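You operate a simulated robot arm through the tools that you are given. There is no shell and no other tool. Be economical: measure what you need, move in short steps, check, and stop when the job is done.

Carry out the task below with a simulated robot arm. There is one attempt and no reset: what you move stays moved.

Task
Take the black-headed cork and leave it on top of the cream firelighter on the white table.
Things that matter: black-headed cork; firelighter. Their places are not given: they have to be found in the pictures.

The check looks at the end state, three seconds after you hand in, the way a careful person would. Anything else that was tipped, shoved, dropped, spilled or broken makes it a failure.

Robot
A 7-joint arm with a two-finger parallel gripper, fixed in place. Base frame: the origin is at the foot of the arm, x ahead of it, y to its left, z up; the work surface is at about z = 80. Lengths are in cm, angles in rad, forces in N, time in s.
With the tool pointing down near the work surface it reaches from about 30 to 70 cm from the base axis. Its first joint turns from -1.152 to 1.152 rad. Payload 1.57 kg.
The TCP is the grasp point between the finger pads, 3 cm short of the fingertips. In the tool frame z runs along the fingers and y along their closing line. The gripper opens to 11 cm. The fingers are 2.4 cm wide and 1.2 cm thick; the gripper's body (4.8 by 11.2 cm) begins 7.8 cm behind the TCP.
Orientation is that of the tool frame in the base frame, as a unit quaternion [x, y, z, w]. With the fingers straight down and closing along the base's y, the tool's x points along the base's -x, its y along +y and its z along -z.

Tools
- The arm moves only by the tool apply_moves. Its argument "plan" is a list of rows, each a list of 7 numbers: the turn, a rotation vector about the base's x, y, z in rad, then the shift along the base's x, y, z in cm, then the closure, from 0 (fully open) to 1 (shut). In form: [[ax, ay, az, dx, dy, dz, grip], ...]. A call has 1 to 20 rows; each row shifts and turns the commanded pose from where the row before left it. A row lasts 0.2 s, in which the tool goes at most 5 cm and 0.15 rad; a call with a longer step from one row to the next is refused whole, and so is a gripper value outside its range. A pose out of reach is approached as far as the arm can. The call stops where the force on the tool passes 40 N (or 10 N more than at its start, if that is more) or the arm is blocked; 0.2 s more then pass. The fingers move at their own pace (about 10.8 cm/s each) and stop on an object; they squeeze with about 32 N. The grip force told is the motor's: it shows also when the fingers shut on nothing. Time passes only in rows, and 0.2 s behind the last, so rows that do not move let the fingers close. The reply holds the time, the measured pose of the TCP, the force on the tool along the base axes, the opening and the grip force, in the units named above and with some noise, and new pictures: "show" is both (left out), scene, wrist or none.
- Cameras (640 x 400 px; columns grow to the right, rows downward): "scene" is fixed at [15.69, -37.73, 141.01]; the picture's right is [0.86, -0.51, 0.00], its down [-0.32, -0.54, -0.78] and it looks along [0.39, 0.67, -0.63] (base axes); focal length 370 px, centre (320, 200). "wrist" rides on the gripper at [-3.6, 0, -8] in the tool frame; the picture's right is [0.00, -1.00, 0.00], its down [0.97, 0.00, -0.24] and it looks along [0.24, 0.00, 0.97] (tool axes); focal length 218 px, centre (320, 200).
- probe_pixels(camera, pixels): there is no depth. For up to 12 entries [column, row, z] of the newest picture of that camera ("zoom" is the newest enlarged one), the place [x, y] in the base frame at which the ray of that pixel passes the height z, good to about 0.3 cm, but the place of the scene camera against the robot may be out by one fixed shift of up to 2.5 cm in any direction. No time passes.
- zoom(camera, box): a new picture of the part [left, top, right, bottom] of that camera's present view, enlarged. No time passes.
- hand_in(): hands the job in; it is judged then, once.

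Go step by step. Measure first, check grasps and placings, and put right what went wrong. The budget is 60 turns and 120 pictures, counting those below and the enlarged ones. Unless the task says otherwise, let go and move clear before handing in, and close with one line.

The tools are called after "Request:" by a JSON object that holds its "api" and its "payload". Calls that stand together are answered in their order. apply_moves: Moves the arm, as the interface text tells. Its arguments: {"type":"object","properties":{"plan":{"type":"array"},"show":{"type":"string","enum":["both","scene","wrist","none"]}},"required":["plan"]} The other tools are called the same way: probe_pixels (camera, pixels) gives the place at which the rays of pixels pass given heights; zoom (camera, box) takes an enlarged picture of a part of a camera's view; hand_in () hands the job in.

At the start:

```text
time: 0.0
position: [47.71, -3.83, 103.19]
ee_rot: [0.001, 1.0, 0.0, 0.0]
wrist_force: [0.9, -0.3, -0.6]
grip_width: 11.03
grip_force: 0.1
```

scene: 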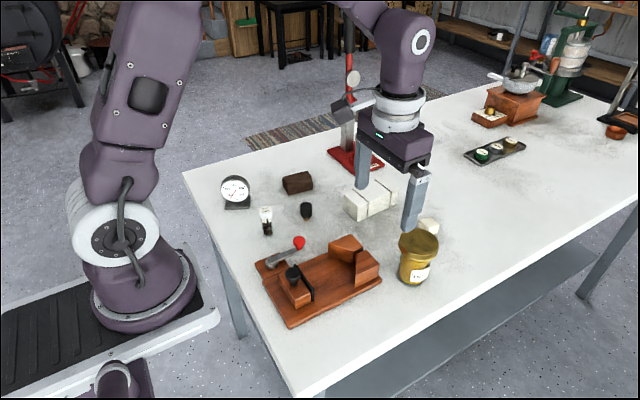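
wrist: 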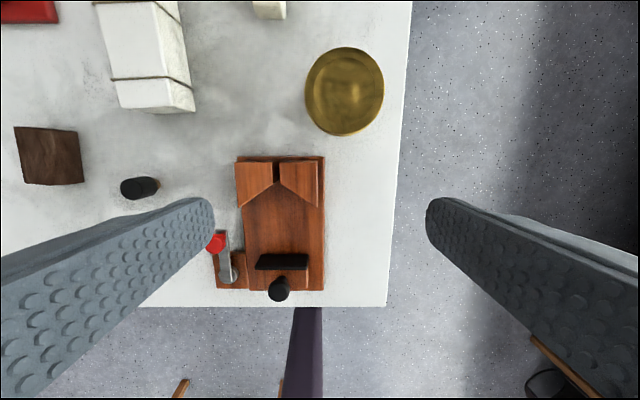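

The scene shows small dark-topped things near (306,210) and (266,220), and white/cream blocks near (370,200) and (428,226). I zoom in to tell them apart.

Request:
{"api": "zoom", "payload": {"camera": "scene", "box": [210, 160, 330, 250]}}

Request:
{"api": "zoom", "payload": {"camera": "scene", "box": [330, 160, 460, 290]}}

Request:
{"api": "zoom", "payload": {"camera": "scene", "box": [450, 80, 560, 170]}}

Request:
{"api": "zoom", "payload": {"camera": "wrist", "box": [0, 0, 300, 210]}}

```text
4.44 times, centred on (270, 205) of scene
```

zoom: 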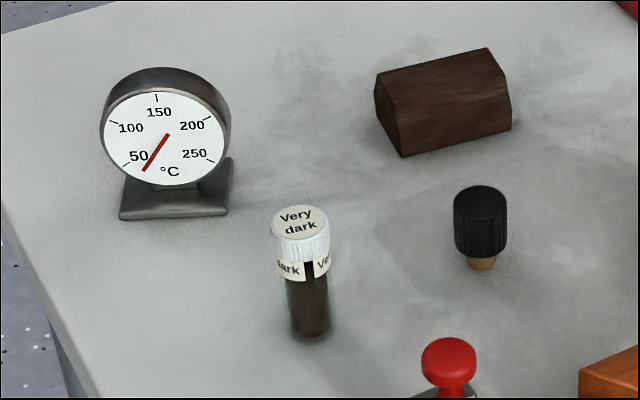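

```text
3.08 times, centred on (395, 225) of scene
```

zoom: 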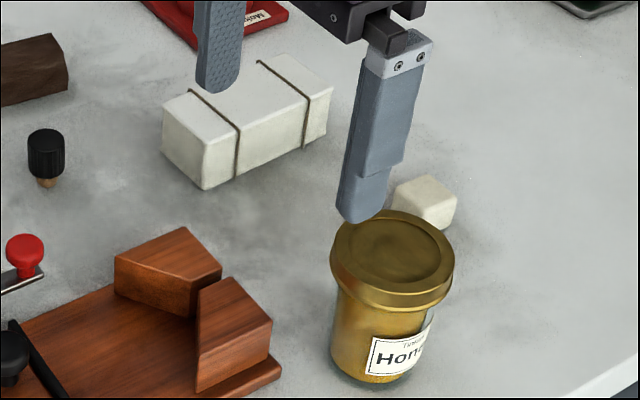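

```text
4.44 times, centred on (505, 125) of scene
```

zoom: 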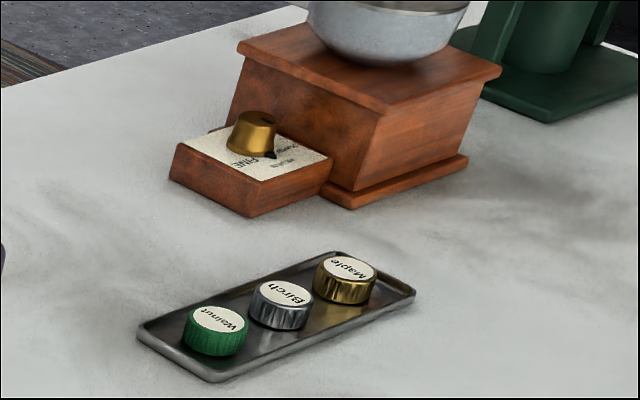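

```text
1.90 times, centred on (150, 105) of wrist
```

zoom: 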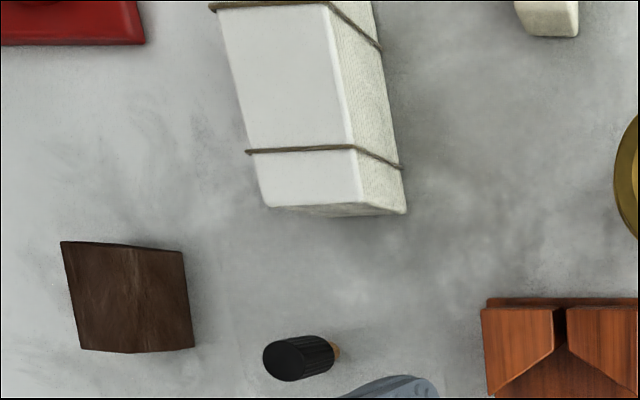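

The black-headed cork stands cork-down at scene (306,210). The small cream cube at (428,226) is probably the firelighter, and the large tied block is the other candidate. I probe places with the wrist camera.

Request:
{"api": "probe_pixels", "payload": {"camera": "wrist", "pixels": [[133, 188, 84], [133, 188, 83], [158, 185, 80], [268, 10, 80], [268, 18, 80], [285, 18, 80], [253, 14, 80], [345, 90, 88]]}}

Request:
{"api": "probe_pixels", "payload": {"camera": "scene", "pixels": [[306, 219, 80], [306, 204, 84], [430, 218, 83], [306, 219, 80.5]]}}

```text
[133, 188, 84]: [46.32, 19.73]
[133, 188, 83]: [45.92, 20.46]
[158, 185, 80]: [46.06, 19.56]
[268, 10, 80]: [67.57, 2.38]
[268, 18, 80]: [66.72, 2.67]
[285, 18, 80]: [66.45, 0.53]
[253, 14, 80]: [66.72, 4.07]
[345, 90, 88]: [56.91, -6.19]
```

```text
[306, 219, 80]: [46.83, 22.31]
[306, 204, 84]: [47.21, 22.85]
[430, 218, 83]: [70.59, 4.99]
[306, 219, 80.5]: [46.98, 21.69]
```

By the wrist camera the cork is near (46, 20) and the cream cube near (68, 2.4). The scene camera reads about +0.8 in x and +2.5 in y against that. I move over the cork at the present height to look straight down.

Request:
{"api": "apply_moves", "payload": {"plan": [[0, 0, 0, 0, 4, 0, 0], [0, 0, 0, -0.3, 4, 0, 0], [0, 0, 0, -0.3, 4, 0, 0], [0, 0, 0, -0.3, 4, 0, 0], [0, 0, 0, -0.3, 4, 0, 0], [0, 0, 0, -0.3, 3.6, 0, 0], [0, 0, 0, 0, 0, 0, 0]]}}

```text
time: 1.6
position: [46.17, 19.79, 103.3]
ee_rot: [0.0, 1.0, 0.0, 0.0]
wrist_force: [0.4, -0.7, 0.2]
grip_width: 11.01
grip_force: 0.1
```

scene: 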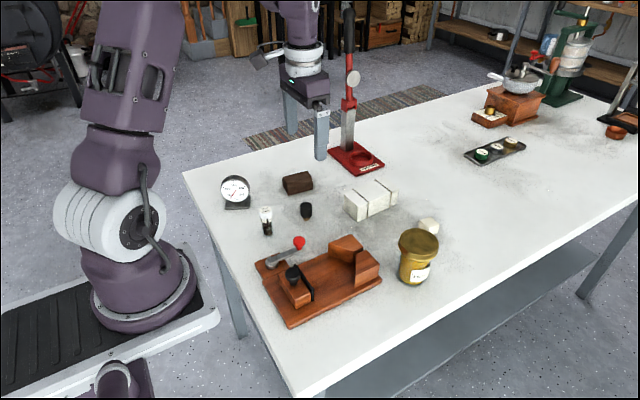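
wrist: 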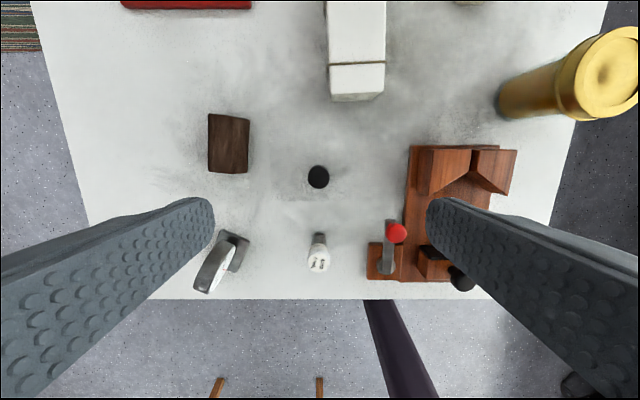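

The cork head is at wrist (318,177), with the brown block's edge at column 249 and the red knob at column 390, so there is clearance. I probe it for exact centring and zoom for height.

Request:
{"api": "probe_pixels", "payload": {"camera": "wrist", "pixels": [[318, 177, 84], [318, 177, 82], [249, 173, 80], [318, 260, 84], [397, 232, 83], [231, 235, 80]]}}

Request:
{"api": "zoom", "payload": {"camera": "scene", "box": [290, 190, 322, 230]}}

```text
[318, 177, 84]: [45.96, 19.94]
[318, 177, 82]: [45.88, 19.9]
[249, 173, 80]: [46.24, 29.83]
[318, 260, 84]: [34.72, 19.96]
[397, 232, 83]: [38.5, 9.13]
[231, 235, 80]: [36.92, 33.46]
```

```text
10.00 times, centred on (306, 210) of scene
```

zoom: 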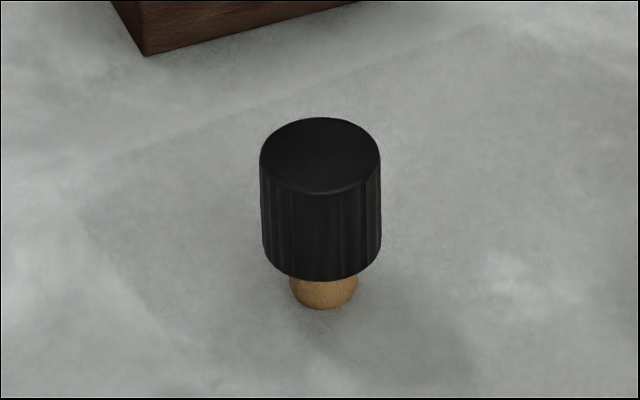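

The head is about 2.8 cm across and the whole cork about 4.1 cm tall, centred at (45.95, 19.9), head from about z 81.4 to 84.1. I go down with the fingers part-closed, to z ≈ 83.8.

Request:
{"api": "apply_moves", "payload": {"plan": [[0, 0, 0, -0.2, 0.1, -4, 0.4], [0, 0, 0, 0, 0, -4, 0.4], [0, 0, 0, 0, 0, -4, 0.4], [0, 0, 0, 0, 0, -3, 0.4], [0, 0, 0, 0, 0, 0, 0.4]]}}

```text
time: 2.8
position: [45.95, 19.89, 88.19]
ee_rot: [0.0, 1.0, 0.0, 0.0]
wrist_force: [0.8, -0.1, 0.1]
grip_width: 6.58
grip_force: 0.2
```

scene: 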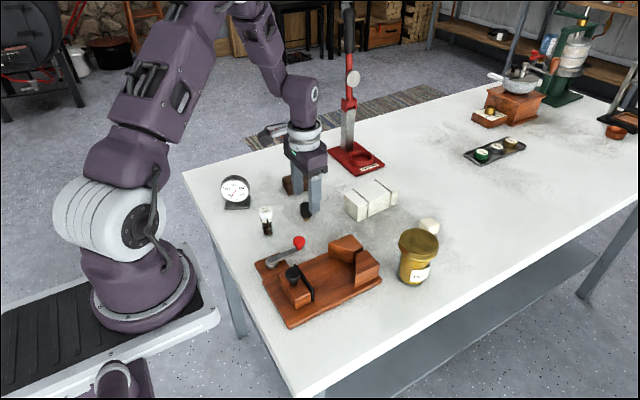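
wrist: 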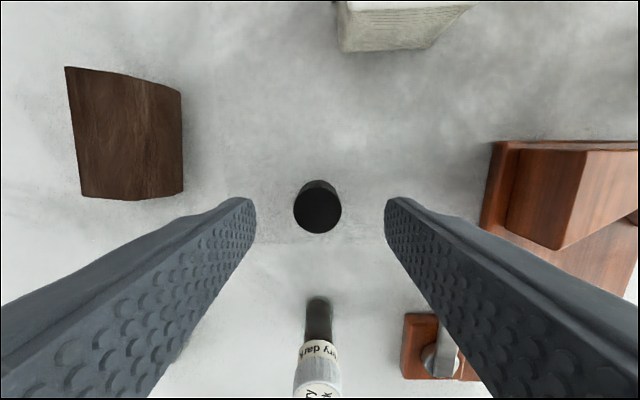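

The head at (317,212) is centred between the fingertips, and the vial and blocks are clear. I check x, then descend and close.

Request:
{"api": "probe_pixels", "payload": {"camera": "wrist", "pixels": [[317, 210, 84.1], [318, 186, 82]]}}

Request:
{"api": "apply_moves", "payload": {"plan": [[0, 0, 0, 0, 0, -2.4, 0.4], [0, 0, 0, 0, 0, -2, 0.4], [0, 0, 0, 0, 0, 0, 0.4]]}}

```text
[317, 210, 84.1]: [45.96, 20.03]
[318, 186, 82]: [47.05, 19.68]
```

```text
time: 3.6
position: [45.85, 19.96, 83.71]
ee_rot: [0.0, 1.0, 0.0, 0.0]
wrist_force: [0.0, -0.2, 0.5]
grip_width: 6.6
grip_force: 0.1
```

scene: 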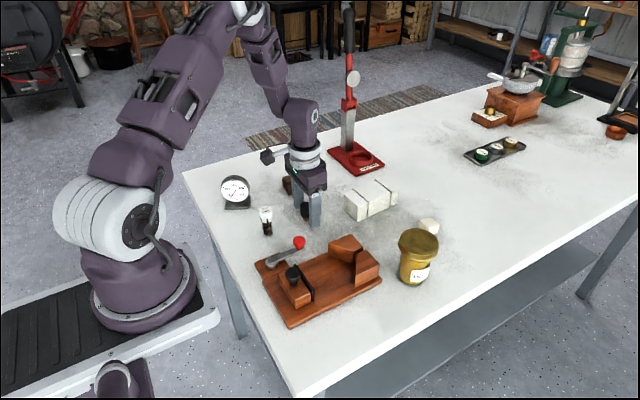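
wrist: 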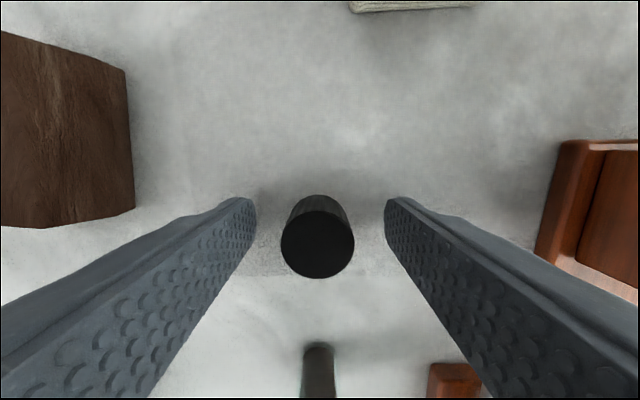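

The fingers straddle the head, which is at (317,243). I close and lift a little.

Request:
{"api": "apply_moves", "payload": {"plan": [[0, 0, 0, 0, 0, 0, 0.7], [0, 0, 0, 0, 0, 0, 0.85], [0, 0, 0, 0, 0, 0, 0.85], [0, 0, 0, 0, 0, 0, 0.85]], "show": "wrist"}}

```text
time: 4.6
position: [46.02, 19.91, 83.7]
ee_rot: [0.0, 1.0, 0.0, 0.0]
wrist_force: [-0.1, 0.2, -0.4]
grip_width: 2.61
grip_force: 31.3
```

wrist: 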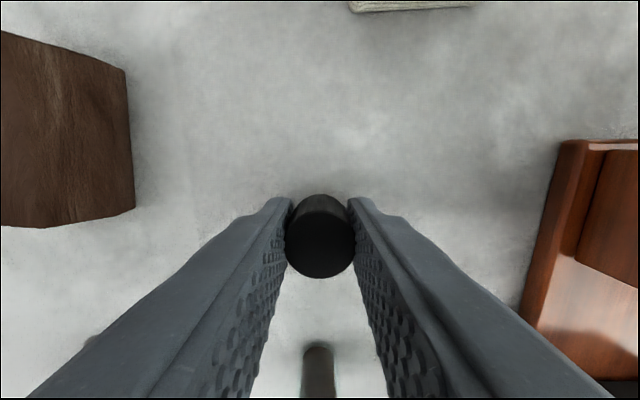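

The cork is held: opening 2.61, grip 31 N. I lift straight up to about z 102, then go toward the cream cube.

Request:
{"api": "apply_moves", "payload": {"plan": [[0, 0, 0, 0, 0, 2, 0.85], [0, 0, 0, 0, 0, 4, 0.85], [0, 0, 0, 0, 0, 4, 0.85], [0, 0, 0, 0, 0, 4, 0.85], [0, 0, 0, 0, 0, 4, 0.85], [0, 0, 0, 2.5, -3, 0, 0.85], [0, 0, 0, 2.5, -3, 0, 0.85], [0, 0, 0, 2.5, -3, 0, 0.85], [0, 0, 0, 2.5, -3, 0, 0.85], [0, 0, 0, 2.5, -3, 0, 0.85], [0, 0, 0, 2.5, -2.5, 0, 0.85], [0, 0, 0, 0, 0, 0, 0.85]]}}

```text
time: 7.2
position: [61.03, 2.4, 101.89]
ee_rot: [0.0, 1.0, -0.001, 0.001]
wrist_force: [-0.4, 0.3, -0.2]
grip_width: 2.6
grip_force: 32.6
```

scene: 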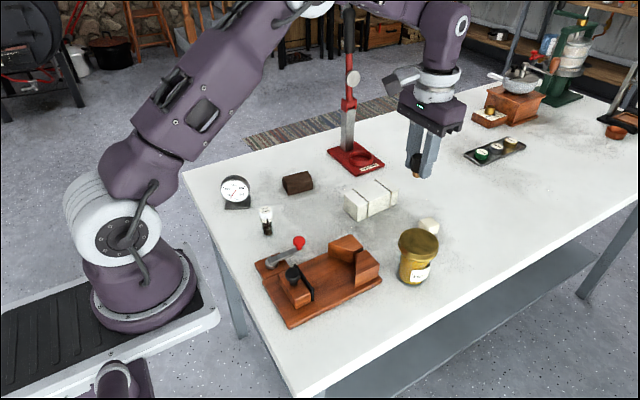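
wrist: 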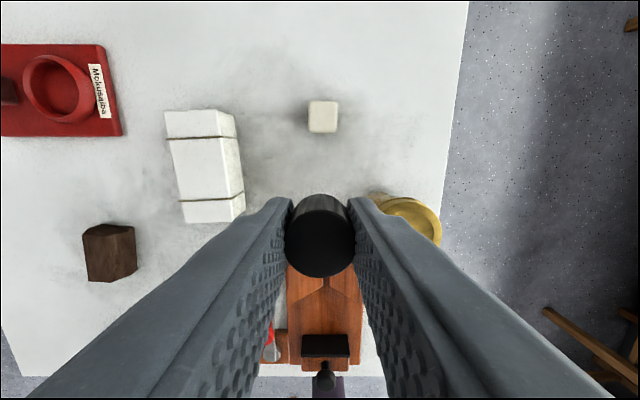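

The cube shows at wrist (323,116). I zoom on it and on the tied block to settle which is the firelighter.

Request:
{"api": "zoom", "payload": {"camera": "wrist", "box": [150, 80, 360, 230]}}

Request:
{"api": "zoom", "payload": {"camera": "scene", "box": [340, 175, 450, 245]}}

Request:
{"api": "probe_pixels", "payload": {"camera": "wrist", "pixels": [[309, 102, 83], [337, 102, 83], [337, 131, 83], [309, 131, 83], [323, 116, 83]]}}

```text
2.67 times, centred on (255, 155) of wrist
```

zoom: 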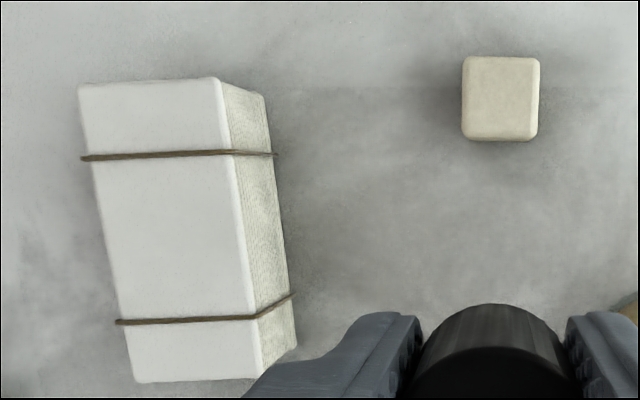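

```text
5.71 times, centred on (395, 210) of scene
```

zoom: 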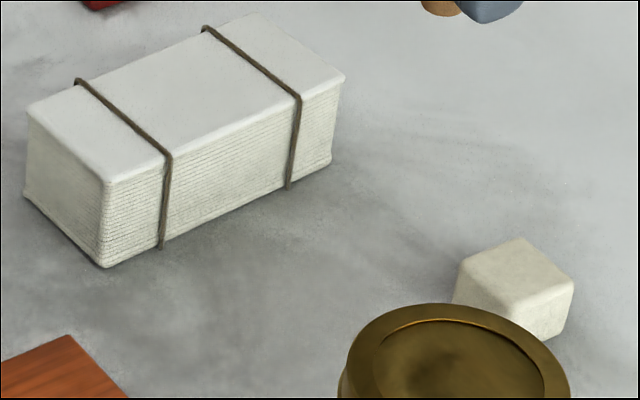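

```text
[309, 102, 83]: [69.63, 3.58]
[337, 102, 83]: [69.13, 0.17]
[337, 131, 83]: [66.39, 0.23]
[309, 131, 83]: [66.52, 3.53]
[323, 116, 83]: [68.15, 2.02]
```

The tied block is a stack of paper sheets, so the plain cream cube is the firelighter; its top centre is at about (68.15, 2.0), 3.2 cm wide and about 2.5 cm tall. The cork's foot is 3.7 below the TCP, so I go over the cube and down to z ≈ 89.

Request:
{"api": "apply_moves", "payload": {"plan": [[0, 0, 0, 3.5, -0.2, 0, 0.85], [0, 0, 0, 3.6, -0.2, 0, 0.85], [0, 0, 0, 0, 0, -4, 0.85], [0, 0, 0, 0, 0, -4, 0.85], [0, 0, 0, 0, 0, -4, 0.85], [0, 0, 0, 0, 0, -1, 0.85], [0, 0, 0, 0, 0, 0, 0.85]]}}

```text
time: 8.8
position: [68.09, 2.06, 88.7]
ee_rot: [0.0, 1.0, 0.001, -0.001]
wrist_force: [-0.1, 0.8, 0.2]
grip_width: 2.6
grip_force: 31.8
```

scene: 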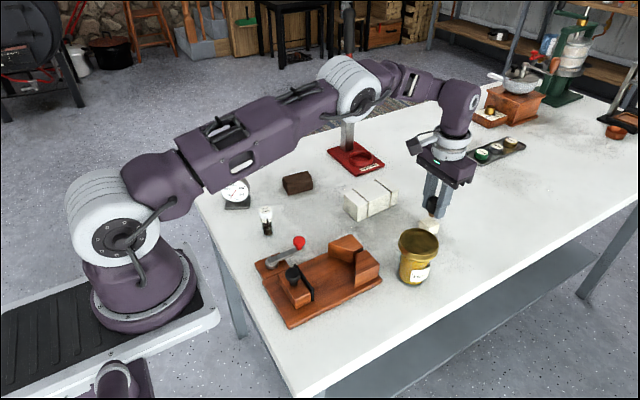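
wrist: 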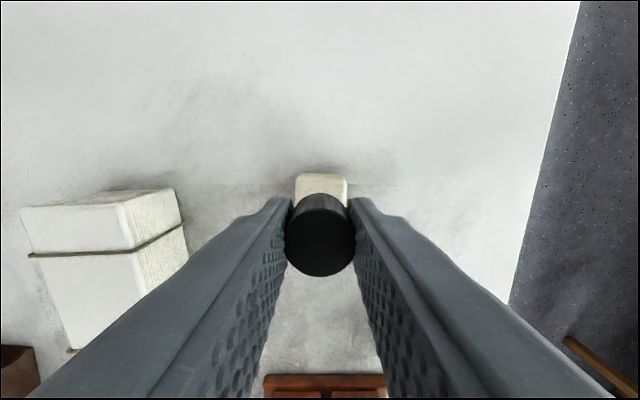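

Request:
{"api": "zoom", "payload": {"camera": "wrist", "box": [270, 155, 370, 225]}}

Request:
{"api": "zoom", "payload": {"camera": "scene", "box": [405, 190, 465, 250]}}

Request:
{"api": "probe_pixels", "payload": {"camera": "wrist", "pixels": [[296, 176, 82.5], [347, 176, 82.5], [321, 176, 82.5]]}}

```text
5.71 times, centred on (320, 190) of wrist
```

zoom: 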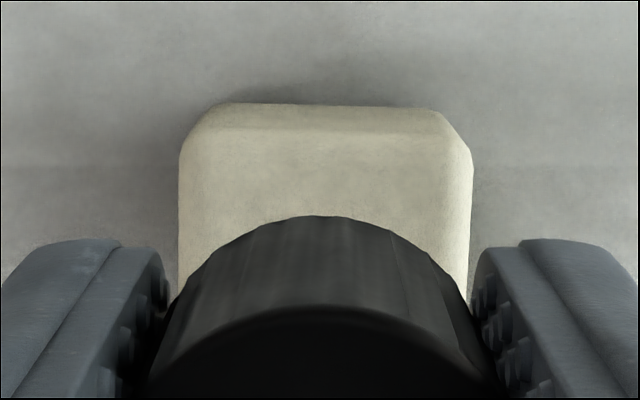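

```text
6.67 times, centred on (435, 220) of scene
```

zoom: 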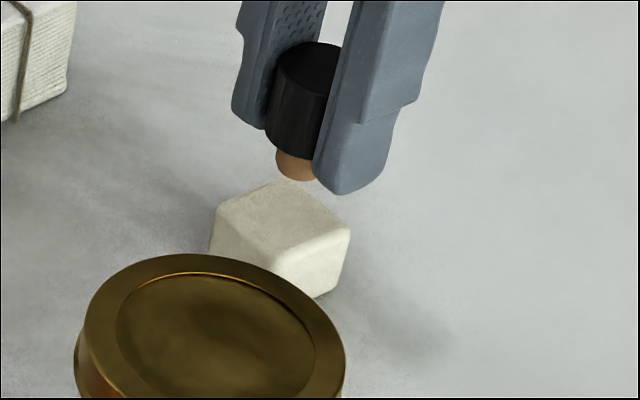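

```text
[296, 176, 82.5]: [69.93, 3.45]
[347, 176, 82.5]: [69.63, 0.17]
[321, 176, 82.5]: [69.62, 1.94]
```

The cork's foot hangs about 2.3 cm above the cube (scene zoom (298,165) against (282,220)), and the cube centre is near (68.1, 1.85), so alignment is within 2 mm. I lower with small steps to feel contact.

Request:
{"api": "apply_moves", "payload": {"plan": [[0, 0, 0, 0, -0.15, -0.8, 0.85], [0, 0, 0, 0, 0, -0.6, 0.85], [0, 0, 0, 0, 0, -0.3, 0.85], [0, 0, 0, 0, 0, -0.2, 0.85], [0, 0, 0, 0, 0, -0.1, 0.85], [0, 0, 0, 0, 0, 0, 0.85]]}}

Request:
{"api": "zoom", "payload": {"camera": "scene", "box": [405, 190, 465, 250]}}

```text
time: 10.2
position: [68.18, 1.9, 86.7]
ee_rot: [0.0, 1.0, 0.0, 0.0]
wrist_force: [-0.1, 0.9, -0.4]
grip_width: 2.59
grip_force: 32.1
```

scene: 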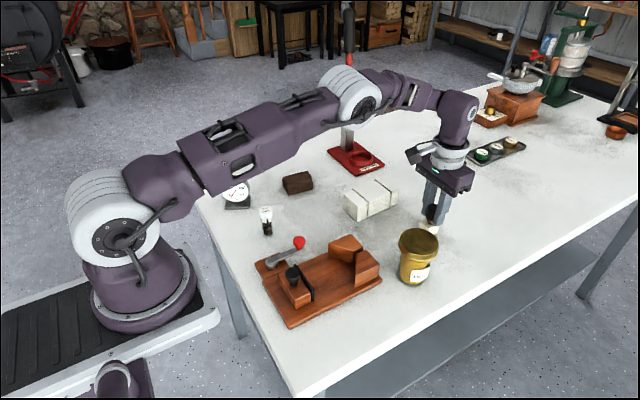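
wrist: 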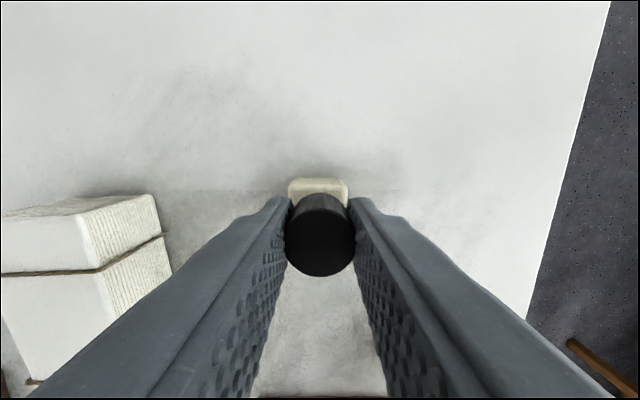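

```text
6.67 times, centred on (435, 220) of scene
```

zoom: 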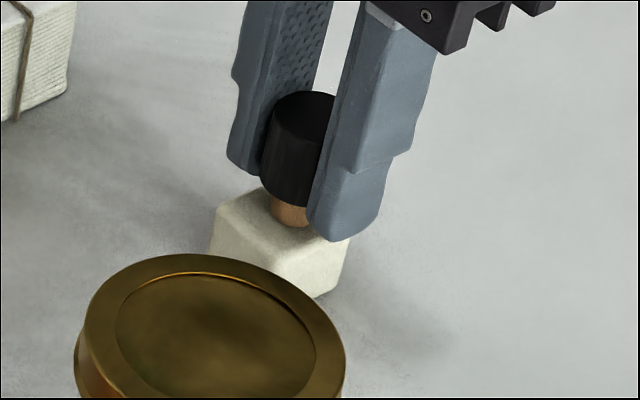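

No contact yet; about 0.4 cm of gap is left. I lower 0.1 at a time and read the force.

Request:
{"api": "apply_moves", "payload": {"plan": [[0, 0, 0, 0, 0, -0.1, 0.85], [0, 0, 0, 0, 0, -0.1, 0.85], [0, 0, 0, 0, 0, 0, 0.85]], "show": "none"}}

```text
time: 11.0
position: [68.13, 1.88, 86.73]
ee_rot: [0.0, 1.0, 0.0, 0.001]
wrist_force: [0.7, 0.2, 7.7]
grip_width: 2.6
grip_force: 32.1
```

The upward force of 7.7 N shows the cork standing on the cube. I ease back a hair and open slowly.

Request:
{"api": "apply_moves", "payload": {"plan": [[0, 0, 0, 0, 0, 0.08, 0.85], [0, 0, 0, 0, 0, 0, 0.74], [0, 0, 0, 0, 0, 0, 0.68], [0, 0, 0, 0, 0, 0, 0.6], [0, 0, 0, 0, 0, 0, 0.5], [0, 0, 0, 0, 0, 0, 0.45]]}}

Request:
{"api": "zoom", "payload": {"camera": "scene", "box": [405, 190, 465, 250]}}

```text
time: 12.4
position: [68.21, 1.79, 86.8]
ee_rot: [0.0, 1.0, 0.0, 0.0]
wrist_force: [0.3, -0.3, -0.2]
grip_width: 6.03
grip_force: 0.0
```

scene: 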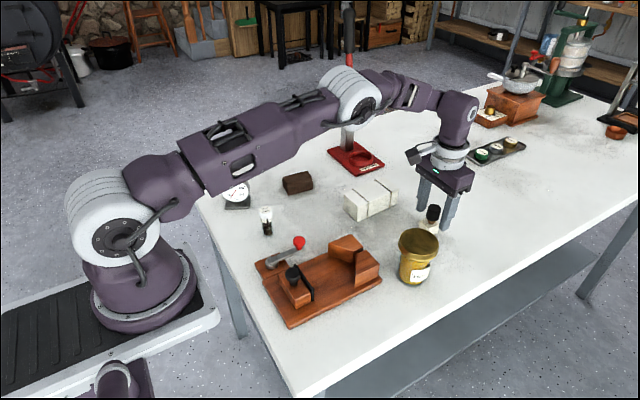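
wrist: 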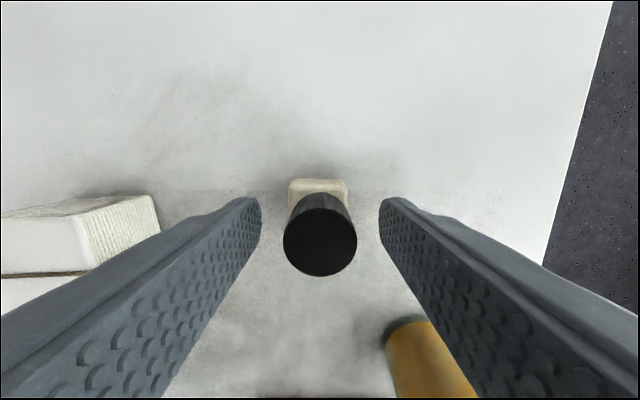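

```text
6.67 times, centred on (435, 220) of scene
```

zoom: 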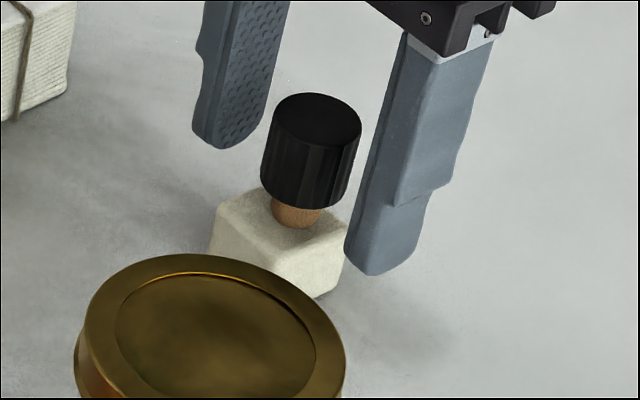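

The cork stands free on the cube (zoom (298,215)), with both fingers clear. I rise straight up and look again.

Request:
{"api": "apply_moves", "payload": {"plan": [[0, 0, 0, 0, 0, 1, 0.45], [0, 0, 0, 0, 0, 2.5, 0.45], [0, 0, 0, 0, 0, 4, 0.45], [0, 0, 0, 0, 0, 4, 0.45], [0, 0, 0, 0, 0, 4, 0.45], [0, 0, 0, -3, 0, 0, 0.45], [0, 0, 0, -3, 0, 0, 0.45], [0, 0, 0, 0, 0, 0, 0.45]]}}

Request:
{"api": "zoom", "payload": {"camera": "scene", "box": [380, 180, 480, 250]}}

```text
time: 14.2
position: [67.68, 3.39, 102.15]
ee_rot: [-0.031, 0.999, -0.005, 0.008]
wrist_force: [0.8, 0.3, -0.3]
grip_width: 6.03
grip_force: 0.0
out of reach, approached as far as the arm can: row 5, 6, 7
```

scene: 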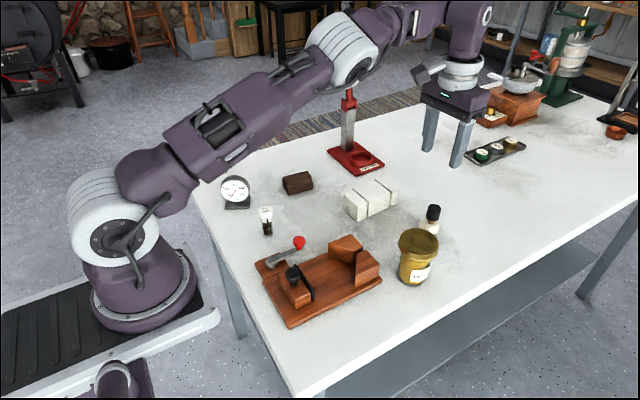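
wrist: 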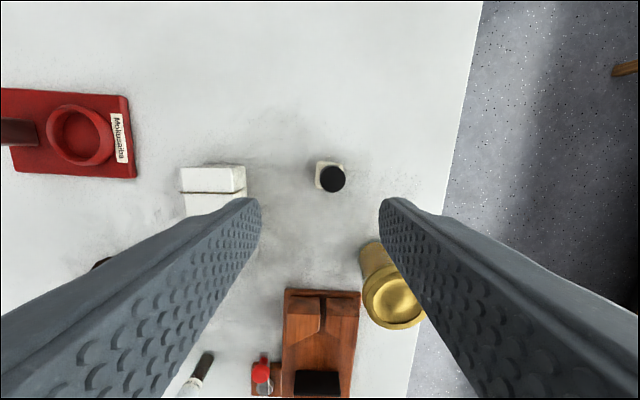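

```text
5.71 times, centred on (430, 215) of scene
```

zoom: 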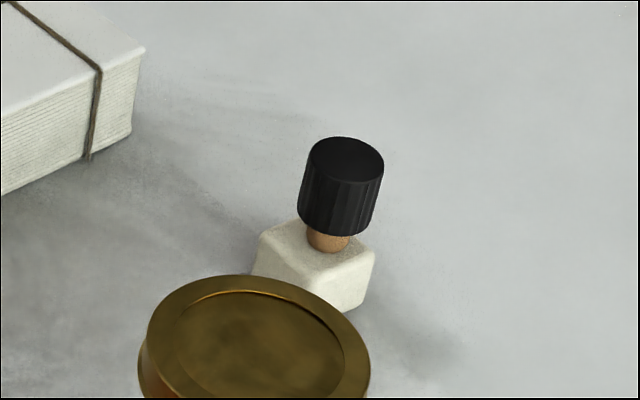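

The cork stands upright on the cream firelighter (scene (430,215)). Nothing else has moved and the arm is clear, so I hand in.

Request:
{"api": "hand_in", "payload": {}}

```text
The job is handed in.
```

The black-headed cork is standing upright on top of the cream firelighter, nothing else was disturbed, and the job is handed in.
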